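You operate a simulated robot arm through the tools that you are given. There is no shell and no other tool.

The job below is to be done with a simulated robot arm. You get a single attempt, and the scene is never put back.

Task
Three pads are left to finish: one dresser stroke each, then tray the dresser.
Fine: each time take the pad whose TO GO equals the BITE. Set down upright: pad dresser.

Only the result counts: the job must be done as asked and must still hold three seconds after the hand-in. Knocking over, shifting, dropping, spilling or breaking anything else fails it.

Robot
A 6-joint arm with a three-finger gripper, fixed in place. Base frame: the origin is at the foot of the arm, x ahead of it, y to its left, z up. Units: m, degrees, N and s.
Its first joint turns from -166.0 to 166.0 degrees. Payload 4.89 kg.
The tool frame sits at the grasp point between the pads (the TCP): z along the fingers, y along the line on which they close. The tips reach 0.03 m beyond it. Largest opening 0.164 m; the body of the gripper starts 0.125 m behind the TCP.
Orientation is told as [roll, pitch, yaw] about the base's x, y, z axes, in that order, counted from this pose: with the fingers straight down and closing along the base's y, the tool's x points along the base's -x, its y along +y and its z along -z.

Tools
- The arm moves only by the tool apply_moves. Its argument "increments" is one flat list of numbers, 7 for each row, row after row: the gripper command, from -1 (fully open) to 1 (shut), values between in proportion, then the shift along the base's x, y, z in units of 30 mm (1.0 is 30 mm), then the turn, a rotation vector about the base's x, y, z in units of 6 degrees (1.0 is 6 degrees). In form: [hand, x, y, z, rx, ry, rz, hand, x, y, z, rx, ry, rz, ...]. A call has 1 to 20 rows; each row shifts and turns the commanded pose from where the row before left it. A call with a number of a shift or a turn outside -1 to 1 is refused whole. A row lasts 0.2 s, in which the tool goes at most 0.05 m and 8.6 degrees; a call with a longer step from one row to the next is refused whole, and so is a gripper value outside its range. Where a pose cannot be reached the arm comes as near as it can. A force on the tool above 40 N (or 10 N above the force at the start of the call, whichever is more), or a blocked arm, ends the call early, and 0.2 s more pass. The fingers move at their own pace (about 0.108 m/s each) and stop on an object; they squeeze with about 20 N. The grip force told is the motor's: it shows also when the fingers shut on nothing. Time passes only in rows, and 0.2 s behind the last, so rows that do not move let the fingers close. It gives the time, the measured TCP pose, the force on the tool (base axes), the opening and the grip force at its end, in the units of the frame above (readings bear some noise), with the torque about the TCP (base axes, N m) and any sound that the robot's microphone picked up.
- Cameras (640 x 400 px; columns grow to the right, rows downward): "scene" is fixed at [0.0494, -0.4989, 1.5645]; the picture's right is [0.78, -0.63, 0.00], its down [-0.22, -0.28, -0.93] and it looks along [0.59, 0.73, -0.36] (base axes); focal length 339 px, centre (320, 200). "wrist" rides on the gripper at [0.076, -0.002, -0.152] in the tool frame; the picture's right is [0.02, 1.00, 0.00], its down [-0.88, 0.02, -0.47] and it looks along [-0.47, 0.01, 0.88] (tool axes); focal length 247 px, centre (320, 200). There is no depth. A picture from a camera that has moved, and an enlarged one, comes with that camera's place and axes in the base frame and with its lens.
- snapshot(camera): a new picture of that camera. The clock stands still meanwhile.
- move_column(by): slides the trunk up (or, below 0, down) by that many m; the arm rides with it, the base frame stays. It gives what a move gives, with no picture.
- inspect(camera, box): a new picture of the part [left, top, right, bottom] of that camera's present view, enlarged. The clock stands still meanwhile.
- sign_off(): hands the job in; it is judged then, once.

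Nothing tells you positions but the pictures and the camera data. Unless the task says otherwise, let go and move clear before handing in.

The tools are called after "Request:" by a JSON object that holds its "op" and its "data". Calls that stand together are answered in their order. apply_moves: Moves the arm, as the interface text tells. Its arguments: {"type":"object","properties":{"increments":{"type":"array"}},"required":["increments"]} The other tools are called the same way: move_column (by) slides the trunk up or down; snapshot (camera) takes a picture; inspect (camera, box) takes an enlarged picture of a part of a camera's view; sign_off () hands the job in.

At the start:

```text
time: 0.0
ee_pos: [0.5934, -0.0401, 1.2285]
orientation: [0.0, 0.0, 0.0]
force: [0.8, 0.1, -0.3]
moment: [0.01, 0.02, -0.01]
gripper_width: 0.1641
grip_force: 0.1
trunk travel left (down, up): [-0.175, 0.215]
```

scene: 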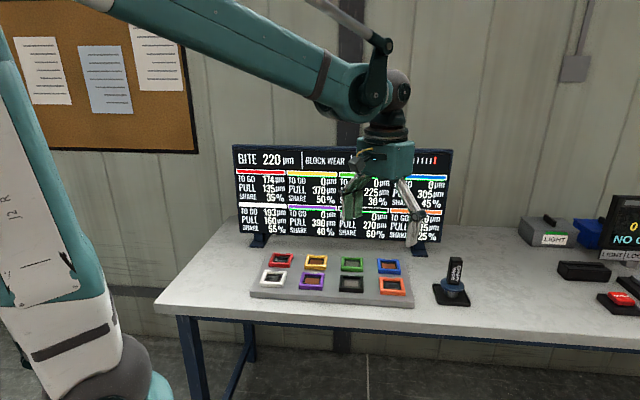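
wrist: 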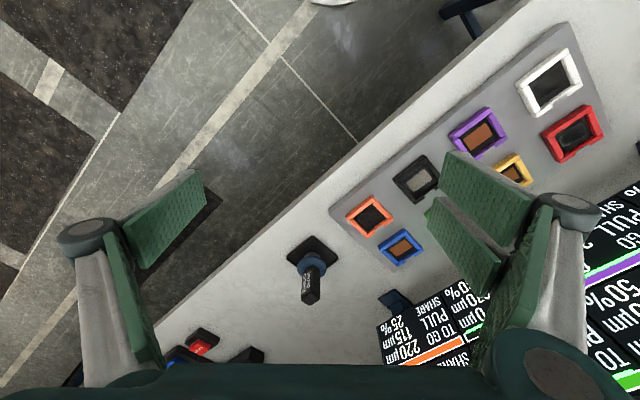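

I see a bench with a board of coloured pads, a display panel behind it, a dark dresser in a stand, and several items on the right. I'll look closer at the display and the tools first.

Request:
{"op": "inspect", "data": {"camera": "scene", "box": [225, 135, 465, 260]}}

Request:
{"op": "inspect", "data": {"camera": "scene", "box": [240, 240, 480, 320]}}

Request:
{"op": "inspect", "data": {"camera": "scene", "box": [500, 180, 640, 330]}}

Request:
{"op": "inspect", "data": {"camera": "wrist", "box": [270, 20, 640, 300]}}

Request:
{"op": "inspect", "data": {"camera": "wrist", "box": [140, 220, 440, 400]}}

Request:
{"op": "inspect", "data": {"camera": "scene", "box": [0, 20, 200, 150]}}

```text
2.67 times, centred on (345, 198) of scene
camera zoom: at [0.0494, -0.4989, 1.5645], right [0.78, -0.63, 0.0], down [-0.22, -0.28, -0.93], along [0.59, 0.73, -0.36], focal length 903 px, centre (253, 207)
```

zoom: 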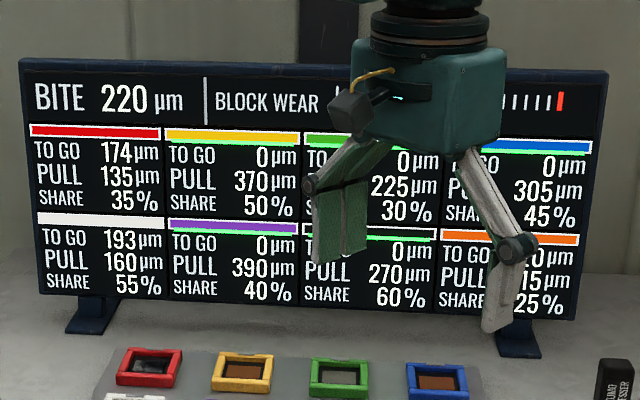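

```text
2.67 times, centred on (360, 280) of scene
camera zoom: at [0.0494, -0.4989, 1.5645], right [0.78, -0.63, 0.0], down [-0.22, -0.28, -0.93], along [0.59, 0.73, -0.36], focal length 903 px, centre (213, -13)
```

zoom: 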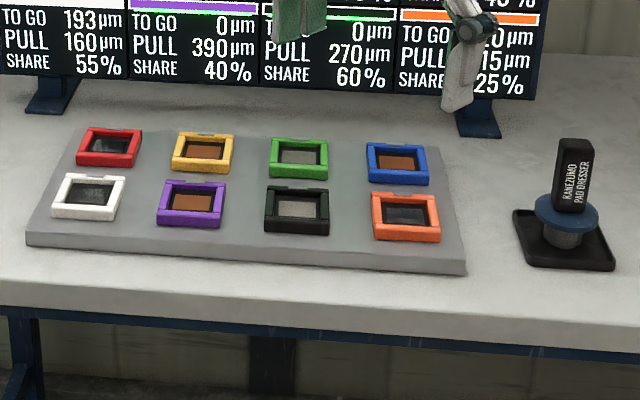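

```text
2.67 times, centred on (570, 255) of scene
camera zoom: at [0.0494, -0.4989, 1.5645], right [0.78, -0.63, 0.0], down [-0.22, -0.28, -0.93], along [0.59, 0.73, -0.36], focal length 903 px, centre (-347, 53)
```

zoom: 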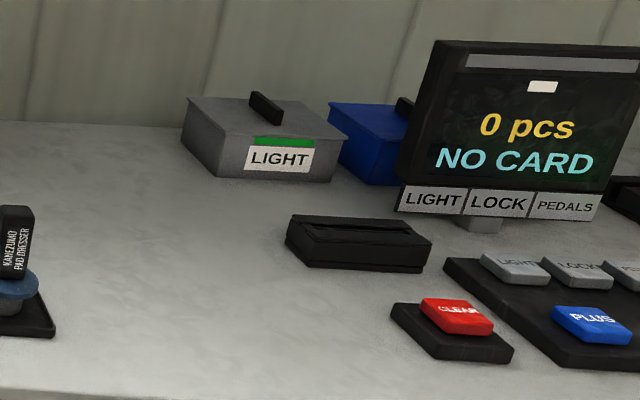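

```text
1.43 times, centred on (455, 160) of wrist
camera zoom: at [0.5162, -0.0419, 1.3803], right [-0.02, 1.0, 0.0], down [0.88, 0.02, 0.47], along [0.47, 0.01, -0.88], focal length 353 px, centre (127, 257)
```

zoom: 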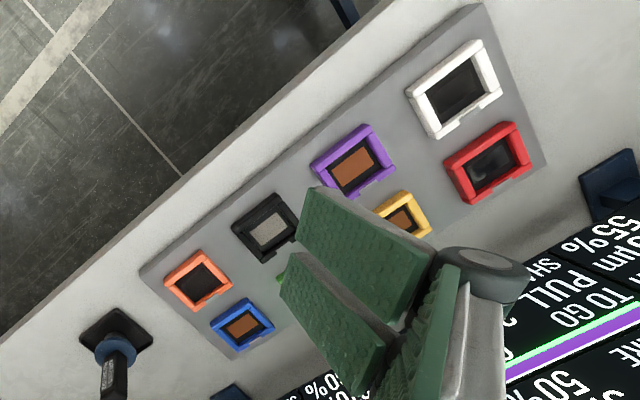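

```text
2.13 times, centred on (290, 310) of wrist
camera zoom: at [0.5162, -0.0419, 1.3803], right [-0.02, 1.0, 0.0], down [0.88, 0.02, 0.47], along [0.47, 0.01, -0.88], focal length 527 px, centre (384, -35)
```

zoom: 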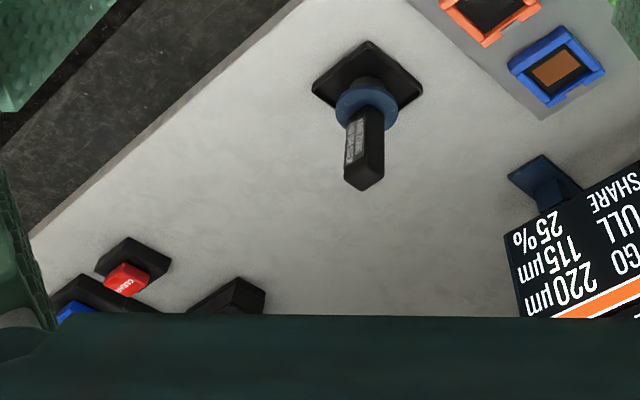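

```text
3.08 times, centred on (100, 85) of scene
camera zoom: at [0.0494, -0.4989, 1.5645], right [0.78, -0.63, 0.0], down [-0.22, -0.28, -0.93], along [0.59, 0.73, -0.36], focal length 1042 px, centre (997, 554)
```

zoom: 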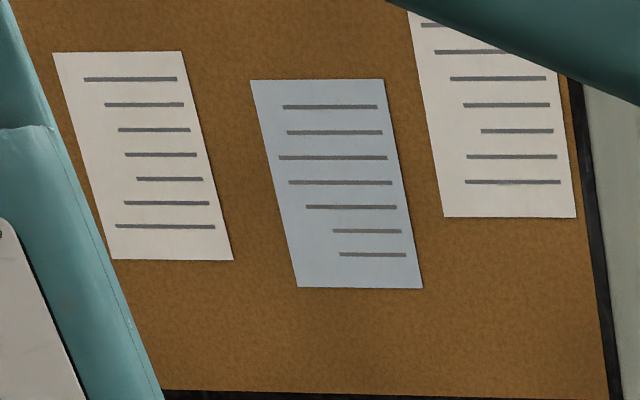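

The display shows BITE 220, which equals orange's TO GO, so orange comes first. I expect the BITE to wear down afterwards to match white (193) and then red (174). The dresser stands on a small black tray near (0.96, -0.05), so I'll move the arm for a better wrist view.

Request:
{"op": "apply_moves", "data": {"increments": [-1, 0.45, 0.4, 0.2, 0, 0, 0.94, -1, 0.45, 0.4, 0.2, 0, 0, 0.94, -1, 0.45, 0.4, 0.2, 0, 0, 0.94, -1, 0.45, 0.4, 0.2, 0, 0, 0.94, -1, 0.45, 0.4, 0.2, 0, 0, 0.94, -1, 0.45, 0.4, 0.2, 0, 0, 0.94, -1, 0.45, 0.4, 0.2, 0, 0, 0.94, -1, 0.45, 0.4, 0.2, 0, 0, 0.94]}}

```text
time: 1.8
ee_pos: [0.7017, 0.0569, 1.2747]
orientation: [0.0, 0.0, 45.1]
force: [-0.4, 0.4, -0.7]
moment: [0.02, -0.01, 0.02]
gripper_width: 0.1641
grip_force: 0.0
trunk travel left (down, up): [-0.175, 0.215]
```

I've turned to face the bench squarely. I'll take pictures from here.

Request:
{"op": "snapshot", "data": {"camera": "wrist"}}

Request:
{"op": "snapshot", "data": {"camera": "scene"}}

```text
taken
camera wrist: at [0.6489, 0.0017, 1.4272], right [-0.72, 0.69, 0.0], down [0.61, 0.64, 0.47], along [0.33, 0.34, -0.88], focal length 247 px, centre (320, 200)
```

wrist: 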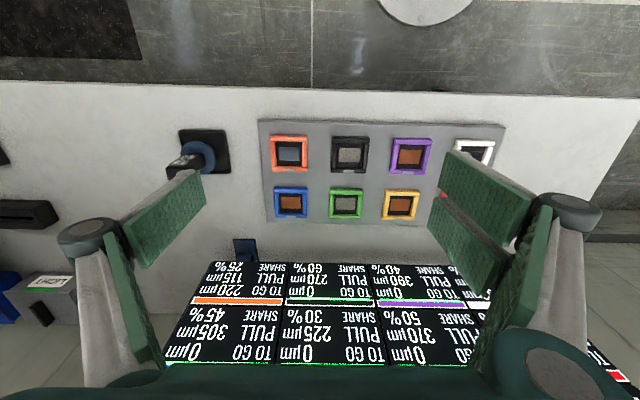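

```text
taken
```

scene: 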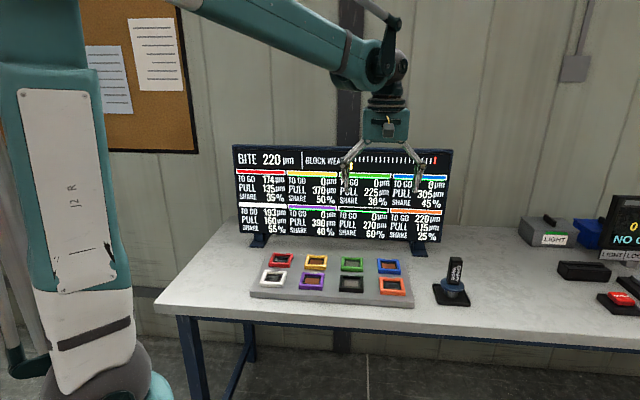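

Request:
{"op": "inspect", "data": {"camera": "wrist", "box": [150, 110, 330, 230]}}

Request:
{"op": "inspect", "data": {"camera": "wrist", "box": [330, 110, 510, 230]}}

Request:
{"op": "inspect", "data": {"camera": "scene", "box": [415, 240, 495, 320]}}

Request:
{"op": "inspect", "data": {"camera": "scene", "box": [340, 240, 420, 310]}}

Request:
{"op": "inspect", "data": {"camera": "scene", "box": [230, 140, 450, 250]}}

```text
3.33 times, centred on (240, 170) of wrist
camera zoom: at [0.6489, 0.0017, 1.4272], right [-0.72, 0.69, 0.0], down [0.61, 0.64, 0.47], along [0.33, 0.34, -0.88], focal length 823 px, centre (587, 300)
```

zoom: 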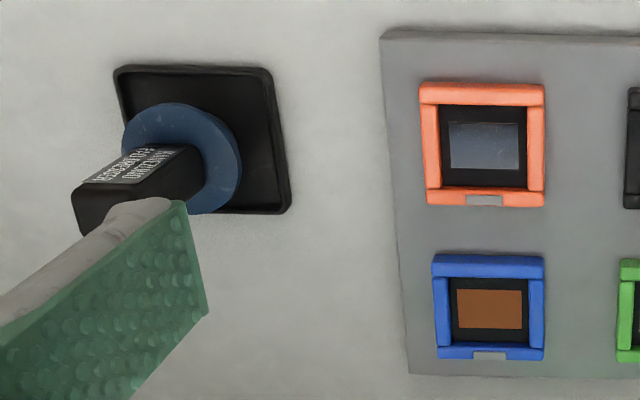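

```text
3.33 times, centred on (420, 170) of wrist
camera zoom: at [0.6489, 0.0017, 1.4272], right [-0.72, 0.69, 0.0], down [0.61, 0.64, 0.47], along [0.33, 0.34, -0.88], focal length 823 px, centre (-13, 300)
```

zoom: 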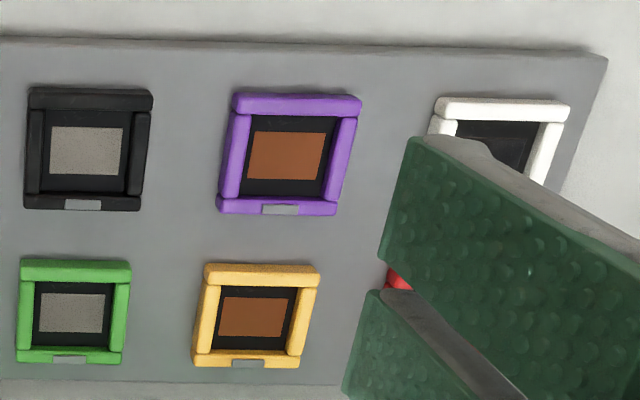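

```text
5.00 times, centred on (455, 280) of scene
camera zoom: at [0.0494, -0.4989, 1.5645], right [0.78, -0.63, 0.0], down [-0.22, -0.28, -0.93], along [0.59, 0.73, -0.36], focal length 1694 px, centre (-355, -200)
```

zoom: 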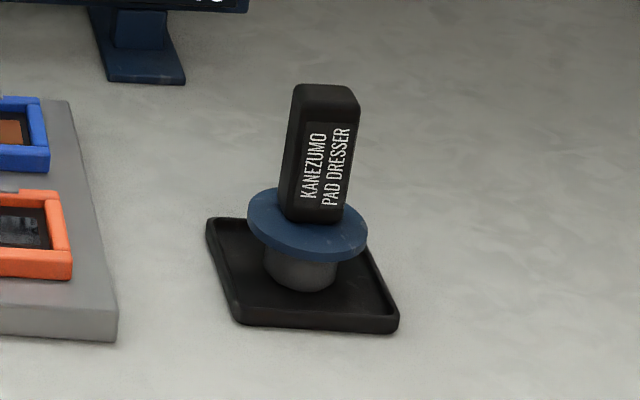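

```text
5.71 times, centred on (380, 275) of scene
camera zoom: at [0.0494, -0.4989, 1.5645], right [0.78, -0.63, 0.0], down [-0.22, -0.28, -0.93], along [0.59, 0.73, -0.36], focal length 1936 px, centre (-23, -229)
```

zoom: 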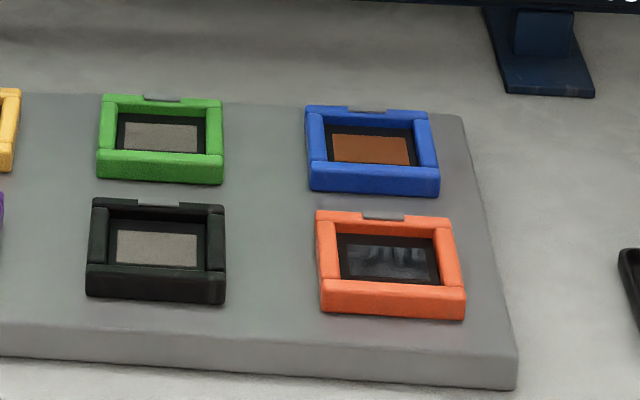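

```text
2.91 times, centred on (340, 195) of scene
camera zoom: at [0.0494, -0.4989, 1.5645], right [0.78, -0.63, 0.0], down [-0.22, -0.28, -0.93], along [0.59, 0.73, -0.36], focal length 985 px, centre (262, 214)
```

zoom: 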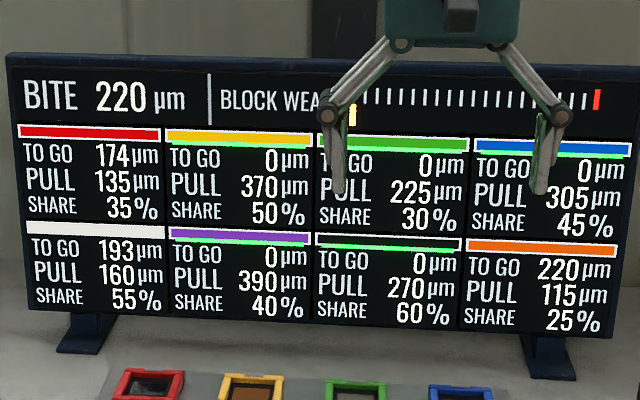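

The dresser has a grey cylindrical foot, a blue disc and a black handle. Triangulating puts its tray near (0.947, -0.058) with the rim at z≈0.89, and the orange pad frame near (0.804, 0.070) with its top at z≈0.926. I'll move in to look at the dresser more closely.

Request:
{"op": "apply_moves", "data": {"increments": [-1, 0.6675, -0.8325, -0.7275, 0, 0, 0, -1, 0.6675, -0.8325, -0.7275, 0, 0, 0, -1, 0.6675, -0.8325, -0.7275, 0, 0, 0, -1, 0.6675, -0.8325, -0.7275, 0, 0, 0, -1, 0.6675, -0.8325, -0.7275, 0, 0, 0, -1, 0.6675, -0.8325, -0.7275, 0, 0, 0, -1, 0.6675, -0.8325, -0.7275, 0, 0, 0, -1, 0.6675, -0.8325, -0.7275, 0, 0, 0]}}

Request:
{"op": "snapshot", "data": {"camera": "wrist"}}

Request:
{"op": "snapshot", "data": {"camera": "scene"}}

```text
time: 3.6
ee_pos: [0.8592, -0.1449, 1.1025]
orientation: [0.0, 0.0, 45.1]
force: [-1.2, 0.3, 0.9]
moment: [-0.19, -0.17, 0.04]
gripper_width: 0.1639
grip_force: 0.1
trunk travel left (down, up): [-0.175, 0.215]
```

```text
taken
camera wrist: at [0.8072, -0.1995, 1.2557], right [-0.72, 0.69, 0.0], down [0.61, 0.64, 0.47], along [0.33, 0.34, -0.88], focal length 247 px, centre (320, 200)
```

wrist: 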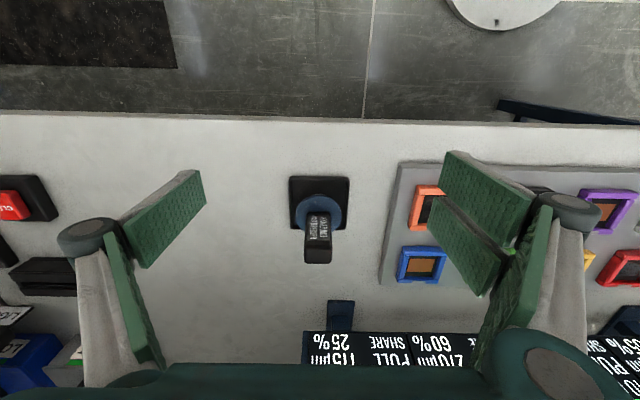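

```text
taken
```

scene: 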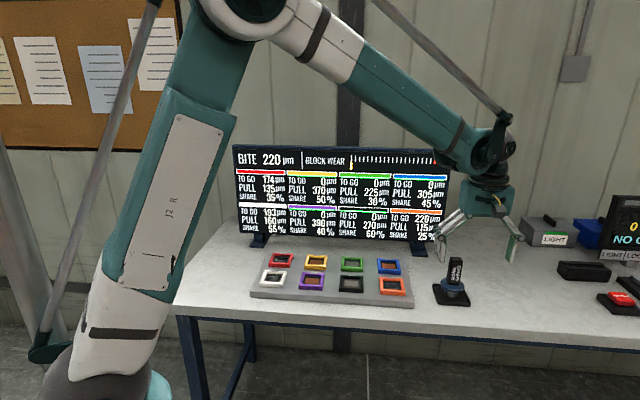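

Request:
{"op": "inspect", "data": {"camera": "wrist", "box": [260, 160, 380, 280]}}

Request:
{"op": "inspect", "data": {"camera": "wrist", "box": [380, 150, 460, 300]}}

Request:
{"op": "inspect", "data": {"camera": "scene", "box": [425, 245, 485, 310]}}

```text
3.33 times, centred on (320, 220) of wrist
camera zoom: at [0.8072, -0.1995, 1.2557], right [-0.72, 0.69, 0.0], down [0.61, 0.64, 0.47], along [0.33, 0.34, -0.88], focal length 823 px, centre (320, 133)
```

zoom: 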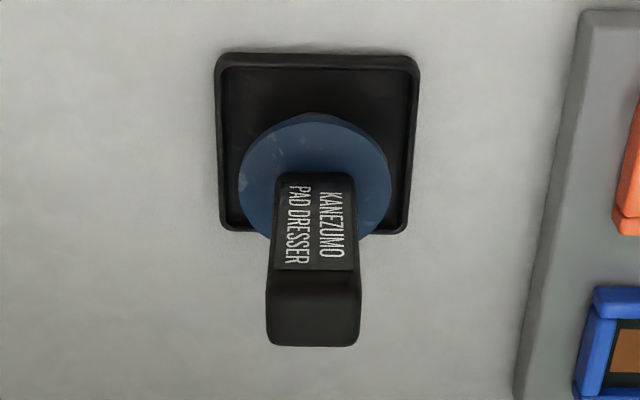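

```text
2.67 times, centred on (420, 225) of wrist
camera zoom: at [0.8072, -0.1995, 1.2557], right [-0.72, 0.69, 0.0], down [0.61, 0.64, 0.47], along [0.33, 0.34, -0.88], focal length 659 px, centre (53, 133)
```

zoom: 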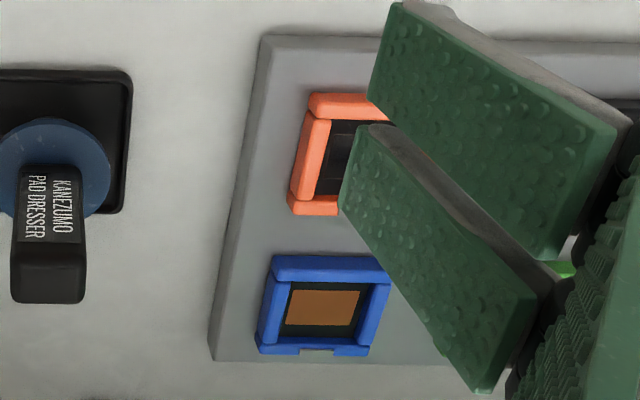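

```text
6.15 times, centred on (455, 278) of scene
camera zoom: at [0.0494, -0.4989, 1.5645], right [0.78, -0.63, 0.0], down [-0.22, -0.28, -0.93], along [0.59, 0.73, -0.36], focal length 2085 px, centre (-511, -277)
```

zoom: 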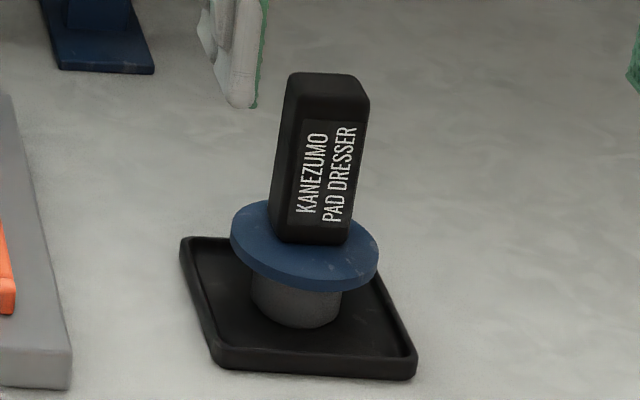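

The dresser's square handle (about 33 mm) lines up with the bench at roughly 45° yaw, and its top is at z≈1.018. Before grasping it I'll measure the target pads with close wrist views, starting with orange.

Request:
{"op": "apply_moves", "data": {"increments": [-1, -0.69, 0.79, 0, 0, 0, 0, -1, -0.69, 0.79, 0, 0, 0, 0, -1, -0.69, 0.79, 0, 0, 0, 0, -1, -0.69, 0.79, 0, 0, 0, 0, -1, -0.69, 0.79, 0, 0, 0, 0, -1, -0.69, 0.79, 0, 0, 0, 0]}}

Request:
{"op": "snapshot", "data": {"camera": "wrist"}}

Request:
{"op": "inspect", "data": {"camera": "wrist", "box": [280, 150, 380, 250]}}

```text
time: 5.0
ee_pos: [0.7386, -0.0017, 1.1028]
orientation: [0.0, -0.1, 45.1]
force: [0.9, -1.8, 0.1]
moment: [0.12, 0.17, -0.01]
gripper_width: 0.164
grip_force: 0.0
trunk travel left (down, up): [-0.175, 0.215]
```

```text
taken
camera wrist: at [0.6855, -0.0563, 1.2553], right [-0.72, 0.69, 0.0], down [0.61, 0.64, 0.47], along [0.33, 0.34, -0.88], focal length 247 px, centre (320, 200)
```

wrist: 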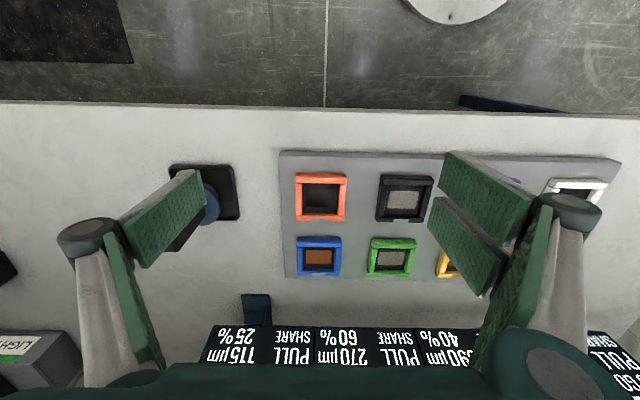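

```text
4.00 times, centred on (330, 200) of wrist
camera zoom: at [0.6855, -0.0563, 1.2553], right [-0.72, 0.69, 0.0], down [0.61, 0.64, 0.47], along [0.33, 0.34, -0.88], focal length 988 px, centre (280, 200)
```

zoom: 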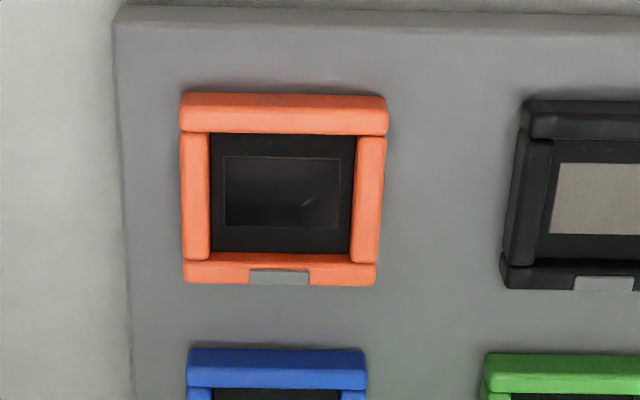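

Orange's frame centre comes out at about (0.807, 0.071), with an opening of about 54 mm against a foot of about 47 mm. Next I'll look at white and red from the same height.

Request:
{"op": "apply_moves", "data": {"increments": [-1, -0.702, 0.947, 0, 0, 0, 0, -1, -0.702, 0.947, 0, 0, 0, 0, -1, -0.702, 0.947, 0, 0, 0, 0, -1, -0.702, 0.947, 0, 0, 0, 0, -1, -0.702, 0.947, 0, 0, 0, 0, -1, -0.702, 0.947, 0, 0, 0, 0, -1, -0.702, 0.947, 0, 0, 0, 0, -1, -0.702, 0.947, 0, 0, 0, 0, -1, -0.702, 0.947, 0, 0, 0, 0, -1, -0.702, 0.947, 0, 0, 0, 0, -1, -0.702, 0.947, 0, 0, 0, 0]}}

Request:
{"op": "snapshot", "data": {"camera": "wrist"}}

Request:
{"op": "inspect", "data": {"camera": "wrist", "box": [270, 140, 390, 260]}}

```text
time: 7.4
ee_pos: [0.5044, 0.3107, 1.101]
orientation: [-0.1, 0.0, 45.0]
force: [0.5, -0.6, 0.2]
moment: [0.12, 0.1, 0.05]
gripper_width: 0.164
grip_force: 0.0
trunk travel left (down, up): [-0.175, 0.215]
```

```text
taken
camera wrist: at [0.4511, 0.2541, 1.2537], right [-0.72, 0.69, 0.0], down [0.61, 0.64, 0.47], along [0.33, 0.34, -0.88], focal length 247 px, centre (320, 200)
```

wrist: 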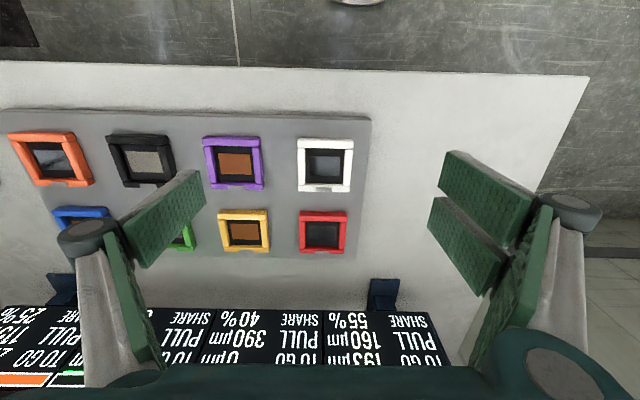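

```text
3.33 times, centred on (330, 200) of wrist
camera zoom: at [0.4511, 0.2541, 1.2537], right [-0.72, 0.69, 0.0], down [0.61, 0.64, 0.47], along [0.33, 0.34, -0.88], focal length 823 px, centre (287, 200)
```

zoom: 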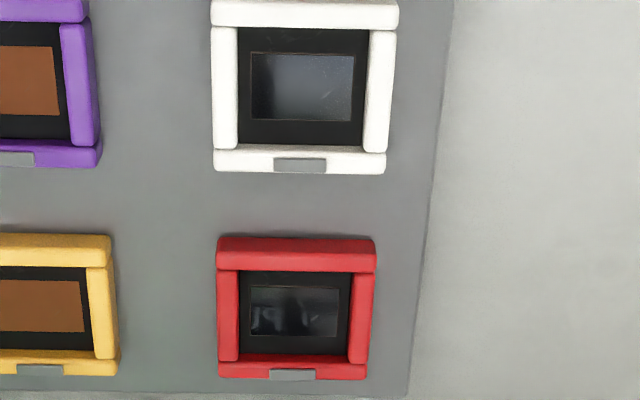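

White is at about (0.532, 0.347) and red at about (0.614, 0.429), while the dresser axis is near (0.948, -0.056) with its disc top at z≈0.927. Now I'll move above the dresser and check the alignment before descending.

Request:
{"op": "apply_moves", "data": {"increments": [-1, 0.924, -0.764, 0.04, 0, 0, 0, -1, 0.924, -0.764, 0.04, 0, 0, 0, -1, 0.924, -0.764, 0.04, 0, 0, 0, -1, 0.924, -0.764, 0.04, 0, 0, 0, -1, 0.924, -0.764, 0.04, 0, 0, 0, -1, 0.924, -0.764, 0.04, 0, 0, 0, -1, 0.924, -0.764, 0.04, 0, 0, 0, -1, 0.924, -0.764, 0.04, 0, 0, 0, -1, 0.924, -0.764, 0.04, 0, 0, 0, -1, 0.924, -0.764, 0.04, 0, 0, 0, -1, 0.924, -0.764, 0.04, 0, 0, 0, -1, 0.924, -0.764, 0.04, 0, 0, 0, -1, 0.924, -0.764, 0.04, 0, 0, 0, -1, 0.924, -0.764, 0.04, 0, 0, 0, -1, 0.924, -0.764, 0.04, 0, 0, 0, -1, 0.924, -0.764, 0.04, 0, 0, 0]}}

Request:
{"op": "snapshot", "data": {"camera": "wrist"}}

Request:
{"op": "inspect", "data": {"camera": "wrist", "box": [280, 100, 360, 200]}}

Request:
{"op": "snapshot", "data": {"camera": "scene"}}

```text
time: 10.8
ee_pos: [0.9466, -0.0576, 1.1206]
orientation: [0.0, 0.0, 45.1]
force: [-1.4, 0.1, 1.3]
moment: [-0.12, -0.12, 0.0]
gripper_width: 0.164
grip_force: 0.0
trunk travel left (down, up): [-0.175, 0.215]
```

```text
taken
camera wrist: at [0.8927, -0.1122, 1.2725], right [-0.72, 0.69, 0.0], down [0.61, 0.64, 0.47], along [0.33, 0.34, -0.88], focal length 247 px, centre (320, 200)
```

wrist: 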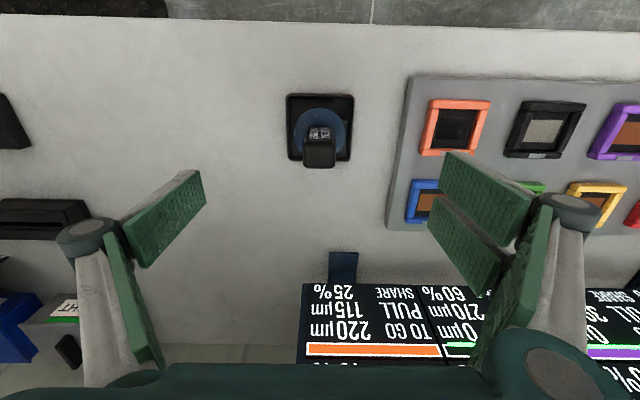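

```text
4.00 times, centred on (320, 150) of wrist
camera zoom: at [0.8927, -0.1122, 1.2725], right [-0.72, 0.69, 0.0], down [0.61, 0.64, 0.47], along [0.33, 0.34, -0.88], focal length 988 px, centre (320, 400)
```

zoom: 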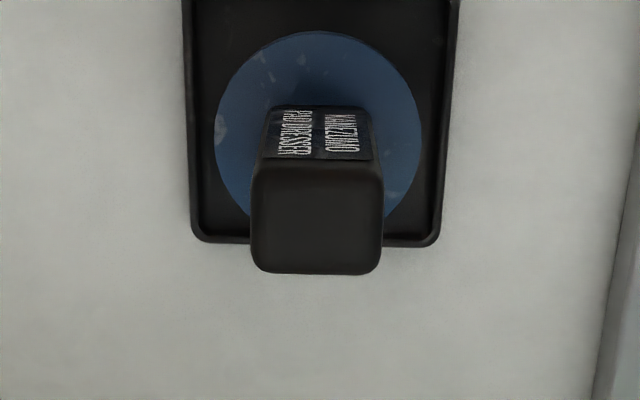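

```text
taken
```

scene: 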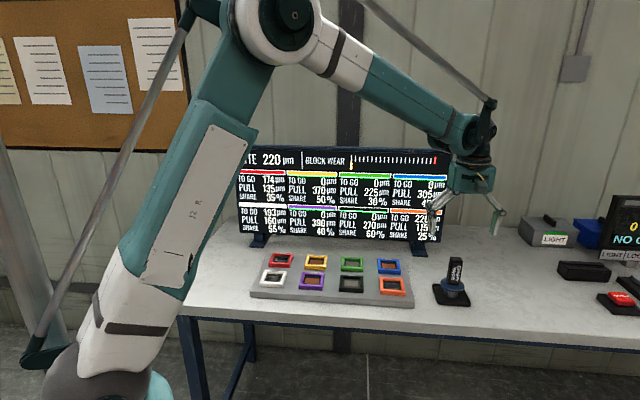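

The gripper is centred over the handle to within a couple of millimetres. I'll nudge it forward slightly, add 1° of yaw, and go down to TCP z≈0.965 so the tips stay above the blue disc.

Request:
{"op": "apply_moves", "data": {"increments": [-1, 0.05, 0.05, -0.8, 0, 0, 0.15, -1, 0, 0, -0.8, 0, 0, 0, -1, 0, 0, -0.8, 0, 0, 0, -1, 0, 0, -0.8, 0, 0, 0, -1, 0, 0, -0.8, 0, 0, 0, -1, 0, 0, -0.6, 0, 0, 0, -1, 0, 0, -0.4, 0, 0, 0]}}

Request:
{"op": "snapshot", "data": {"camera": "wrist"}}

Request:
{"op": "inspect", "data": {"camera": "scene", "box": [410, 220, 500, 310]}}

```text
time: 12.4
ee_pos: [0.9482, -0.0564, 0.9704]
orientation: [0.1, 0.0, 46.0]
force: [0.3, 0.2, -0.2]
moment: [-0.02, 0.01, -0.02]
gripper_width: 0.1639
grip_force: 0.2
trunk travel left (down, up): [-0.175, 0.215]
```

```text
taken
camera wrist: at [0.8969, -0.1114, 1.123], right [-0.73, 0.68, 0.0], down [0.6, 0.65, 0.47], along [0.32, 0.35, -0.88], focal length 247 px, centre (320, 200)
```

wrist: 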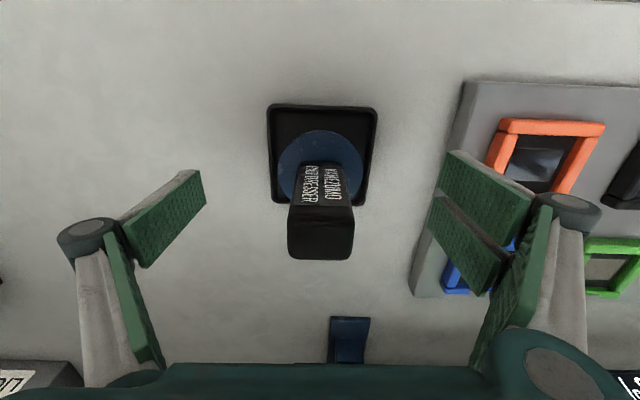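

```text
4.44 times, centred on (455, 265) of scene
camera zoom: at [0.0494, -0.4989, 1.5645], right [0.78, -0.63, 0.0], down [-0.22, -0.28, -0.93], along [0.59, 0.73, -0.36], focal length 1506 px, centre (-280, -89)
```

zoom: 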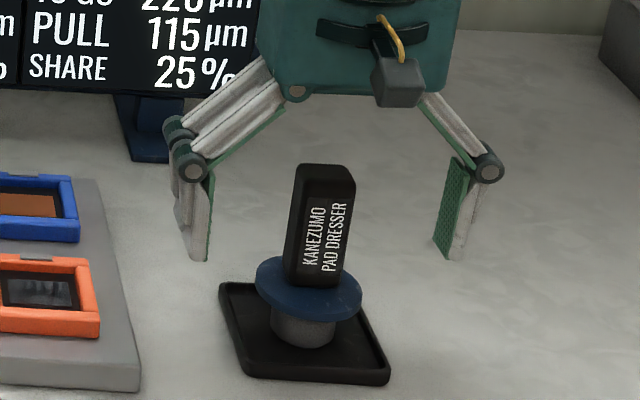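

The tips straddle the handle. The finger linkage may drop the tips as it closes, so I'll close partway first and check their height above the disc.

Request:
{"op": "apply_moves", "data": {"increments": [0.3, 0, 0, 0, 0, 0, 0, 0.3, 0, 0, 0, 0, 0, 0, 0.3, 0, 0, 0, 0, 0, 0, 0.3, 0, 0, 0, 0, 0, 0]}}

Request:
{"op": "inspect", "data": {"camera": "scene", "box": [410, 220, 500, 310]}}

Request:
{"op": "snapshot", "data": {"camera": "wrist"}}

```text
time: 13.4
ee_pos: [0.9491, -0.056, 0.9715]
orientation: [0.0, 0.0, 46.0]
force: [0.3, -0.3, -0.3]
moment: [0.04, 0.0, 0.02]
gripper_width: 0.0576
grip_force: 0.1
trunk travel left (down, up): [-0.175, 0.215]
```

```text
4.44 times, centred on (455, 265) of scene
camera zoom: at [0.0494, -0.4989, 1.5645], right [0.78, -0.63, 0.0], down [-0.22, -0.28, -0.93], along [0.59, 0.73, -0.36], focal length 1506 px, centre (-280, -89)
```

zoom: 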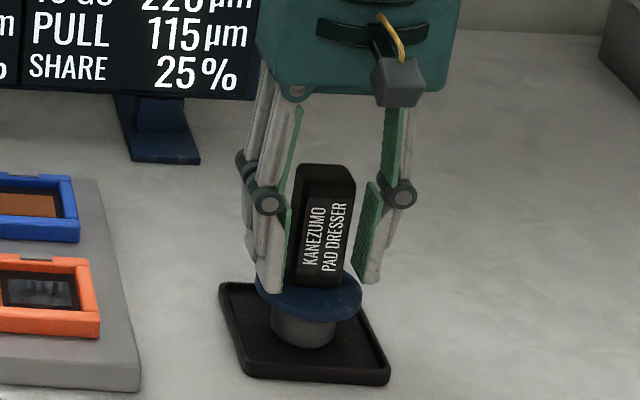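

```text
taken
camera wrist: at [0.8969, -0.1113, 1.1232], right [-0.73, 0.68, 0.0], down [0.6, 0.65, 0.47], along [0.32, 0.35, -0.88], focal length 247 px, centre (320, 200)
```

wrist: 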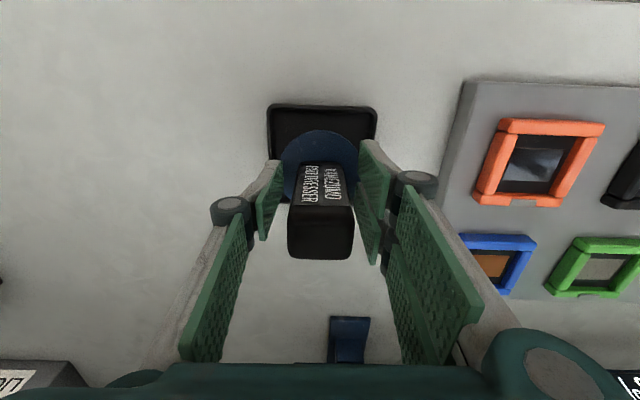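

As expected, the tips dropped and are now only 2–3 mm above the disc. I'll raise the tool 3 mm and then close fully on the handle.

Request:
{"op": "apply_moves", "data": {"increments": [0.3, 0, 0, 0.1, 0, 0, 0, 0.6, 0, 0, 0, 0, 0, 0, 1, 0, 0, 0, 0, 0, 0, 1, 0, 0, 0, 0, 0, 0, 1, 0, 0, 0, 0, 0, 0]}}

Request:
{"op": "inspect", "data": {"camera": "scene", "box": [410, 220, 500, 310]}}

Request:
{"op": "snapshot", "data": {"camera": "wrist"}}

```text
time: 14.6
ee_pos: [0.9494, -0.0563, 0.9728]
orientation: [0.0, 0.0, 46.0]
force: [-4.2, 0.9, 0.3]
moment: [0.06, 0.21, -0.06]
gripper_width: 0.036
grip_force: 20.2
trunk travel left (down, up): [-0.175, 0.215]
```

```text
4.44 times, centred on (455, 265) of scene
camera zoom: at [0.0494, -0.4989, 1.5645], right [0.78, -0.63, 0.0], down [-0.22, -0.28, -0.93], along [0.59, 0.73, -0.36], focal length 1506 px, centre (-280, -89)
```

zoom: 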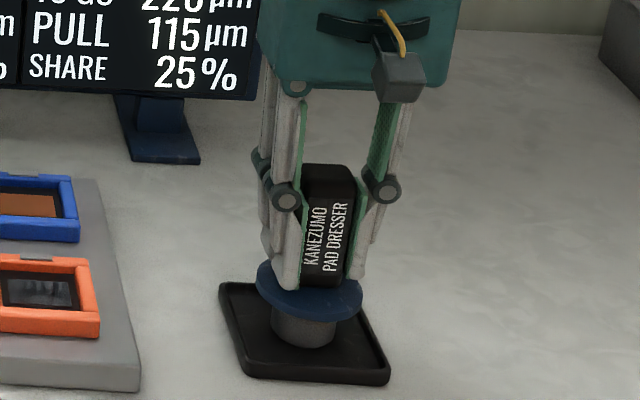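

```text
taken
camera wrist: at [0.8974, -0.1111, 1.1264], right [-0.73, 0.68, 0.0], down [0.6, 0.65, 0.47], along [0.32, 0.35, -0.88], focal length 247 px, centre (320, 200)
```

wrist: 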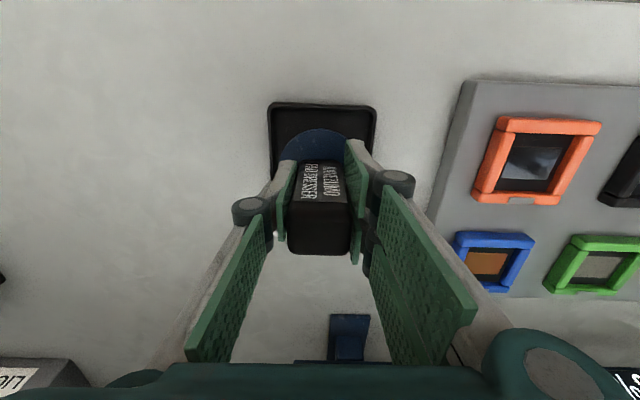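

The handle is gripped at 36 mm opening with 20 N. Now I'll lift straight up about 9 cm and check the hold.

Request:
{"op": "apply_moves", "data": {"increments": [1, 0, 0, 0.2, 0, 0, 0, 1, 0, 0, 0.4, 0, 0, 0, 1, 0, 0, 0.6, 0, 0, 0, 1, 0, 0, 0.6, 0, 0, 0, 1, 0, 0, 0.6, 0, 0, 0, 1, 0, 0, 0.6, 0, 0, 0]}}

Request:
{"op": "inspect", "data": {"camera": "scene", "box": [400, 200, 510, 310]}}

Request:
{"op": "snapshot", "data": {"camera": "wrist"}}

```text
time: 16.0
ee_pos: [0.9495, -0.0543, 1.0642]
orientation: [0.0, -0.1, 45.9]
force: [0.1, 0.2, -8.8]
moment: [-0.02, 0.1, 0.0]
gripper_width: 0.0361
grip_force: 20.0
trunk travel left (down, up): [-0.175, 0.215]
```

```text
3.64 times, centred on (455, 255) of scene
camera zoom: at [0.0494, -0.4989, 1.5645], right [0.78, -0.63, 0.0], down [-0.22, -0.28, -0.93], along [0.59, 0.73, -0.36], focal length 1232 px, centre (-171, 0)
```

zoom: 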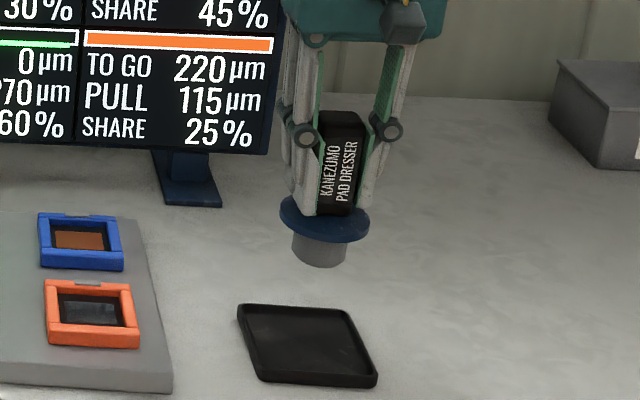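

```text
taken
camera wrist: at [0.8982, -0.1093, 1.217], right [-0.73, 0.68, 0.0], down [0.6, 0.65, 0.47], along [0.32, 0.35, -0.88], focal length 247 px, centre (320, 200)
```

wrist: 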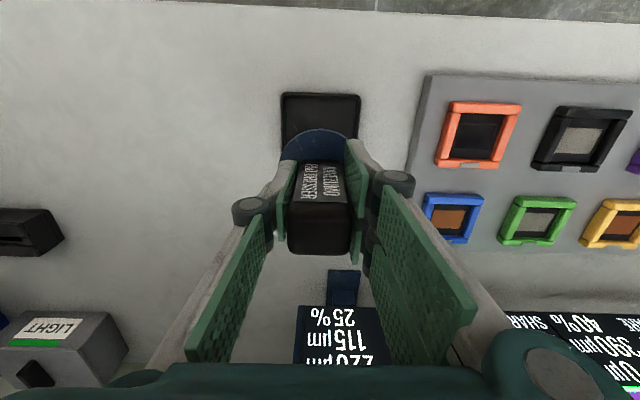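

The dresser is held, weighs about 0.9 kg, and the tray stayed put. I'll measure how the dresser sits in the gripper before moving to orange.

Request:
{"op": "inspect", "data": {"camera": "wrist", "box": [260, 110, 380, 270]}}

Request:
{"op": "inspect", "data": {"camera": "scene", "box": [430, 215, 480, 275]}}

```text
2.50 times, centred on (320, 190) of wrist
camera zoom: at [0.8982, -0.1093, 1.217], right [-0.73, 0.68, 0.0], down [0.6, 0.65, 0.47], along [0.32, 0.35, -0.88], focal length 617 px, centre (320, 225)
```

zoom: 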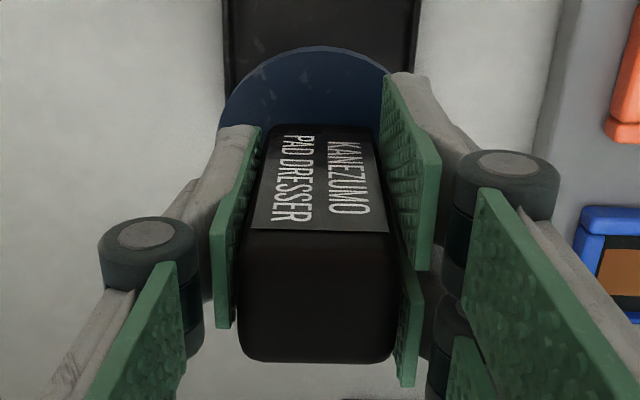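

```text
6.67 times, centred on (455, 245) of scene
camera zoom: at [0.0494, -0.4989, 1.5645], right [0.78, -0.63, 0.0], down [-0.22, -0.28, -0.93], along [0.59, 0.73, -0.36], focal length 2258 px, centre (-580, -100)
```

zoom: 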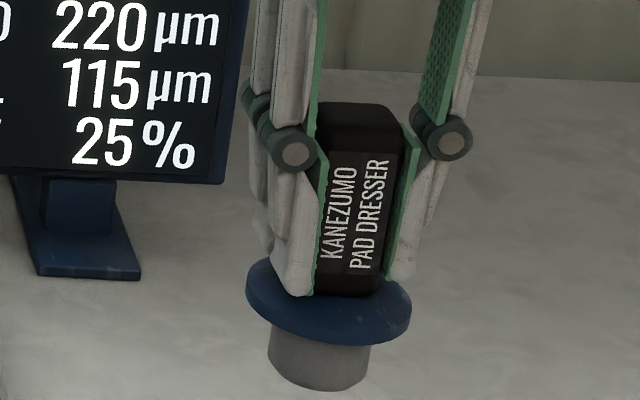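

Within about 2 mm the dresser axis coincides with the tool axis. The orange pad is also visible from this position, so I'll use this view to triangulate its height and place more precisely.

Request:
{"op": "inspect", "data": {"camera": "wrist", "box": [420, 85, 540, 185]}}

```text
4.00 times, centred on (480, 135) of wrist
camera zoom: at [0.8982, -0.1093, 1.217], right [-0.73, 0.68, 0.0], down [0.6, 0.65, 0.47], along [0.32, 0.35, -0.88], focal length 988 px, centre (-320, 460)
```

zoom: 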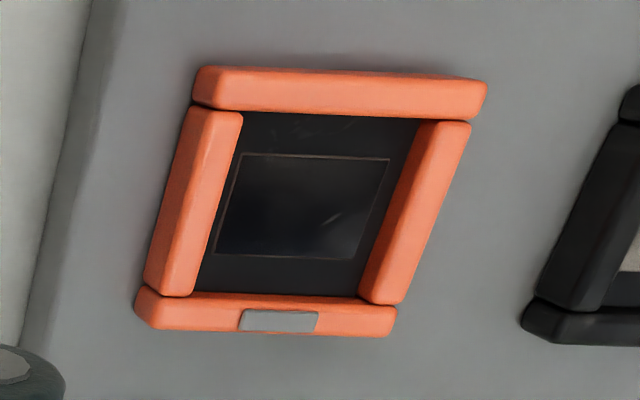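

Re-triangulated, the orange centre is about (0.8095, 0.0742) with its frame top at z≈0.917 and the plate at ≈0.912. The dresser foot hangs about 80 mm below the TCP, so I'll move above orange at this safe height and then check alignment.

Request:
{"op": "apply_moves", "data": {"increments": [1, -0.7778, 0.7139, 0, 0, 0, 0, 1, -0.7778, 0.7139, 0, 0, 0, 0, 1, -0.7778, 0.7139, 0, 0, 0, 0, 1, -0.7778, 0.7139, 0, 0, 0, 0, 1, -0.7778, 0.7139, 0, 0, 0, 0, 1, -0.7778, 0.7139, 0, 0, 0, 0, 1, 0, 0, -0.5, 0, 0, 0, 1, 0, 0, -0.5, 0, 0, 0]}}

Request:
{"op": "inspect", "data": {"camera": "scene", "box": [350, 215, 440, 315]}}

Request:
{"op": "inspect", "data": {"camera": "wrist", "box": [240, 90, 400, 270]}}

```text
time: 17.8
ee_pos: [0.8083, 0.0742, 1.0332]
orientation: [0.1, 0.0, 46.0]
force: [-1.1, -0.2, -7.4]
moment: [-0.03, -0.11, 0.01]
gripper_width: 0.0359
grip_force: 19.5
trunk travel left (down, up): [-0.175, 0.215]
```

```text
4.00 times, centred on (395, 265) of scene
camera zoom: at [0.0494, -0.4989, 1.5645], right [0.78, -0.63, 0.0], down [-0.22, -0.28, -0.93], along [0.59, 0.73, -0.36], focal length 1355 px, centre (20, -60)
```

zoom: 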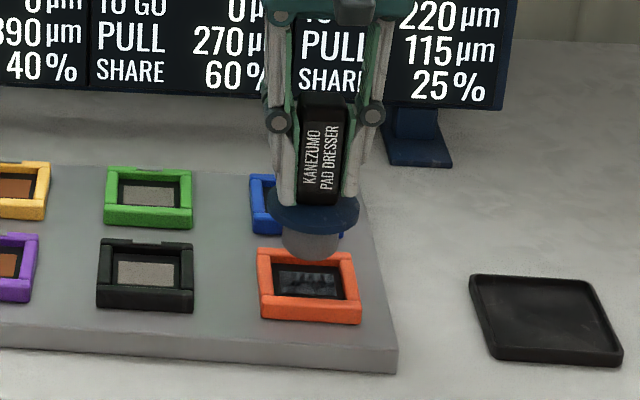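

```text
2.22 times, centred on (320, 180) of wrist
camera zoom: at [0.7566, 0.0185, 1.1856], right [-0.73, 0.68, 0.0], down [0.6, 0.65, 0.47], along [0.32, 0.35, -0.88], focal length 549 px, centre (320, 244)
```

zoom: 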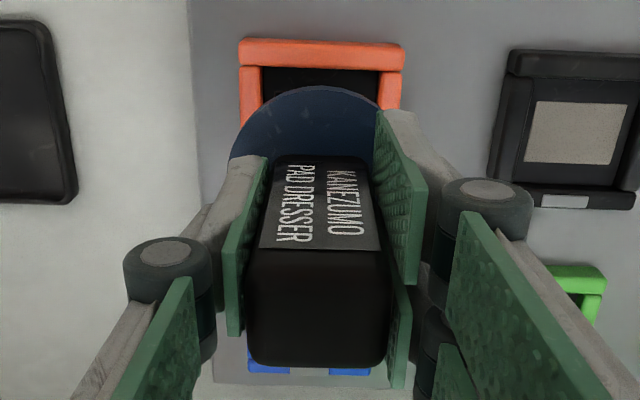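

Both views show the foot laterally centred on orange and about 27 mm above its frame. I'll lower 18 mm and recheck before touching.

Request:
{"op": "apply_moves", "data": {"increments": [1, 0, 0, -0.3, 0, 0, 0, 1, 0, 0, -0.3, 0, 0, 0, 1, 0, 0, 0, 0, 0, 0]}}

Request:
{"op": "inspect", "data": {"camera": "scene", "box": [360, 240, 430, 310]}}

Request:
{"op": "inspect", "data": {"camera": "wrist", "box": [260, 90, 380, 180]}}

```text
time: 18.6
ee_pos: [0.8092, 0.0748, 1.0138]
orientation: [0.0, 0.0, 46.0]
force: [-0.8, 0.1, -8.4]
moment: [-0.02, 0.01, -0.01]
gripper_width: 0.0358
grip_force: 20.0
trunk travel left (down, up): [-0.175, 0.215]
```

```text
5.71 times, centred on (395, 275) of scene
camera zoom: at [0.0494, -0.4989, 1.5645], right [0.78, -0.63, 0.0], down [-0.22, -0.28, -0.93], along [0.59, 0.73, -0.36], focal length 1936 px, centre (-109, -229)
```

zoom: 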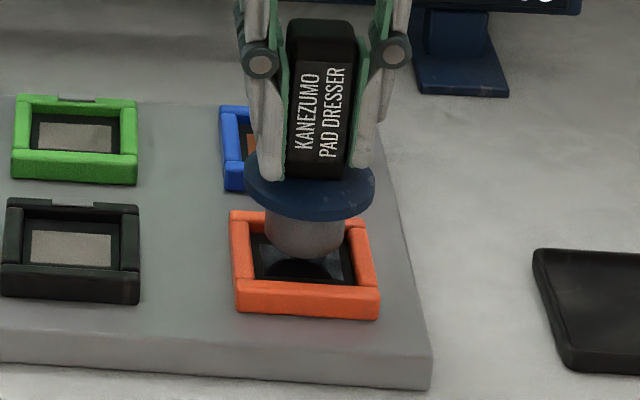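

```text
4.44 times, centred on (320, 135) of wrist
camera zoom: at [0.7577, 0.0183, 1.1668], right [-0.73, 0.68, 0.0], down [0.6, 0.65, 0.47], along [0.32, 0.35, -0.88], focal length 1098 px, centre (320, 489)
```

zoom: 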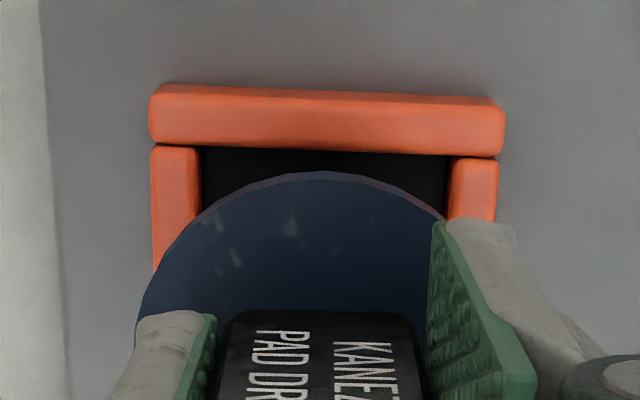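

The foot hovers about 8–12 mm above the frame with the lateral position good. I'll lower another 5 mm and take tighter pictures to refine the fore-aft alignment.

Request:
{"op": "apply_moves", "data": {"increments": [1, 0, 0, -0.17, 0, 0, 0, 1, 0, 0, 0, 0, 0, 0]}}

Request:
{"op": "inspect", "data": {"camera": "scene", "box": [375, 255, 425, 300]}}

Request:
{"op": "inspect", "data": {"camera": "wrist", "box": [270, 80, 370, 150]}}

```text
time: 19.2
ee_pos: [0.8084, 0.074, 1.0104]
orientation: [0.0, 0.1, 46.0]
force: [0.7, -0.6, -9.2]
moment: [-0.01, 0.03, -0.01]
gripper_width: 0.0358
grip_force: 19.7
trunk travel left (down, up): [-0.175, 0.215]
```

```text
8.89 times, centred on (400, 278) of scene
camera zoom: at [0.0494, -0.4989, 1.5645], right [0.78, -0.63, 0.0], down [-0.22, -0.28, -0.93], along [0.59, 0.73, -0.36], focal length 3011 px, centre (-391, -489)
```

zoom: 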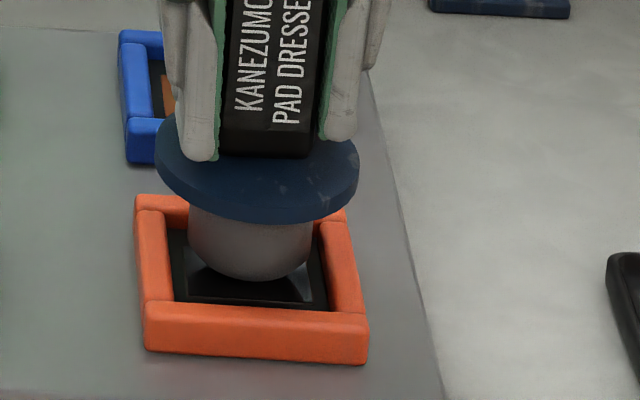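

```text
5.71 times, centred on (320, 115) of wrist
camera zoom: at [0.7571, 0.018, 1.162], right [-0.73, 0.68, 0.0], down [0.6, 0.65, 0.47], along [0.32, 0.35, -0.88], focal length 1411 px, centre (320, 686)
```

zoom: 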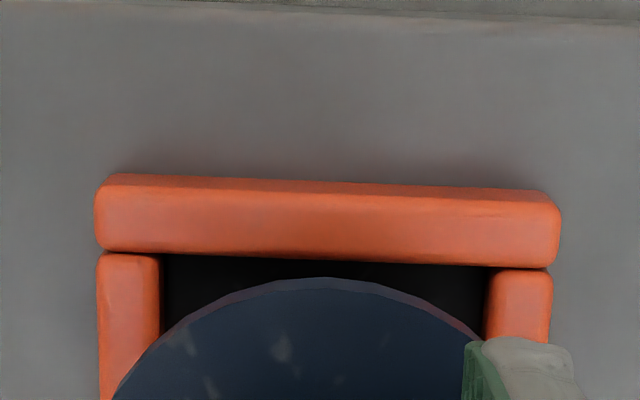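

Foot and recess line up within a few millimetres, with about ±5 mm of clearance. I'll correct 1.5 mm backward and descend in 1 mm steps, watching the force.

Request:
{"op": "apply_moves", "data": {"increments": [1, -0.035, -0.036, 0, 0, 0, 0, 1, 0, 0, -0.04, 0, 0, 0, 1, 0, 0, -0.04, 0, 0, 0, 1, 0, 0, -0.04, 0, 0, 0, 1, 0, 0, -0.04, 0, 0, 0, 1, 0, 0, 0, 0, 0, 0]}}

Request:
{"op": "inspect", "data": {"camera": "scene", "box": [375, 255, 425, 300]}}

```text
time: 20.6
ee_pos: [0.8077, 0.0723, 1.0057]
orientation: [0.0, 0.0, 46.1]
force: [0.6, -0.5, -7.8]
moment: [-0.01, 0.03, -0.02]
gripper_width: 0.0356
grip_force: 20.0
trunk travel left (down, up): [-0.175, 0.215]
```

```text
8.89 times, centred on (400, 278) of scene
camera zoom: at [0.0494, -0.4989, 1.5645], right [0.78, -0.63, 0.0], down [-0.22, -0.28, -0.93], along [0.59, 0.73, -0.36], focal length 3011 px, centre (-391, -489)
```

zoom: 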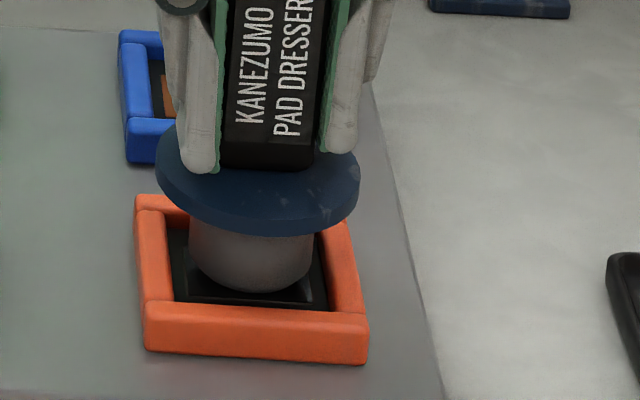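

The foot bottom is now about level with the frame top and centred, with no contact yet. I'll continue down slowly.

Request:
{"op": "apply_moves", "data": {"increments": [1, 0, 0, -0.035, 0, 0, 0, 1, 0, 0, -0.035, 0, 0, 0, 1, 0, 0, -0.035, 0, 0, 0, 1, 0, 0, 0, 0, 0, 0]}}

Request:
{"op": "inspect", "data": {"camera": "scene", "box": [375, 255, 425, 300]}}

```text
time: 21.6
ee_pos: [0.8073, 0.071, 1.0034]
orientation: [0.0, 0.0, 46.1]
force: [0.1, 0.2, -8.8]
moment: [-0.01, 0.03, -0.02]
gripper_width: 0.036
grip_force: 19.9
trunk travel left (down, up): [-0.175, 0.215]
```

```text
8.89 times, centred on (400, 278) of scene
camera zoom: at [0.0494, -0.4989, 1.5645], right [0.78, -0.63, 0.0], down [-0.22, -0.28, -0.93], along [0.59, 0.73, -0.36], focal length 3011 px, centre (-391, -489)
```

zoom: 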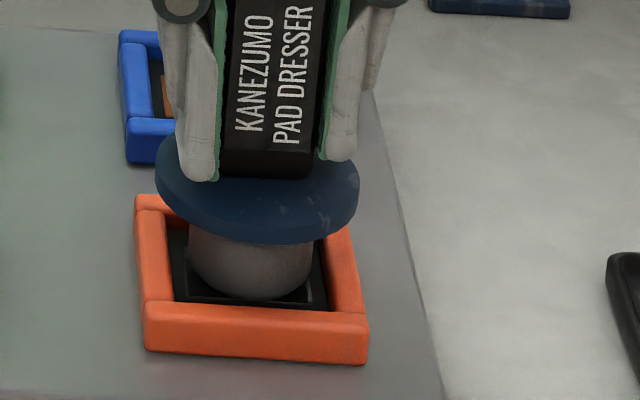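

Request:
{"op": "apply_moves", "data": {"increments": [1, 0, 0, -0.035, 0, 0, 0, 1, 0, 0, -0.035, 0, 0, 0, 1, 0, 0, 0, 0, 0, 0]}}

Request:
{"op": "inspect", "data": {"camera": "scene", "box": [375, 255, 425, 300]}}

```text
time: 22.4
ee_pos: [0.8078, 0.074, 1.0017]
orientation: [0.0, -0.1, 46.0]
force: [-0.4, -0.5, 5.6]
moment: [-0.15, -0.21, -0.05]
gripper_width: 0.0358
grip_force: 20.8
trunk travel left (down, up): [-0.175, 0.215]
```

```text
8.89 times, centred on (400, 278) of scene
camera zoom: at [0.0494, -0.4989, 1.5645], right [0.78, -0.63, 0.0], down [-0.22, -0.28, -0.93], along [0.59, 0.73, -0.36], focal length 3011 px, centre (-391, -489)
```

zoom: 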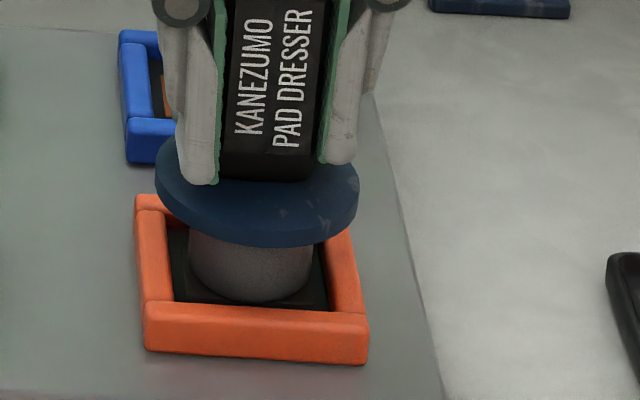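

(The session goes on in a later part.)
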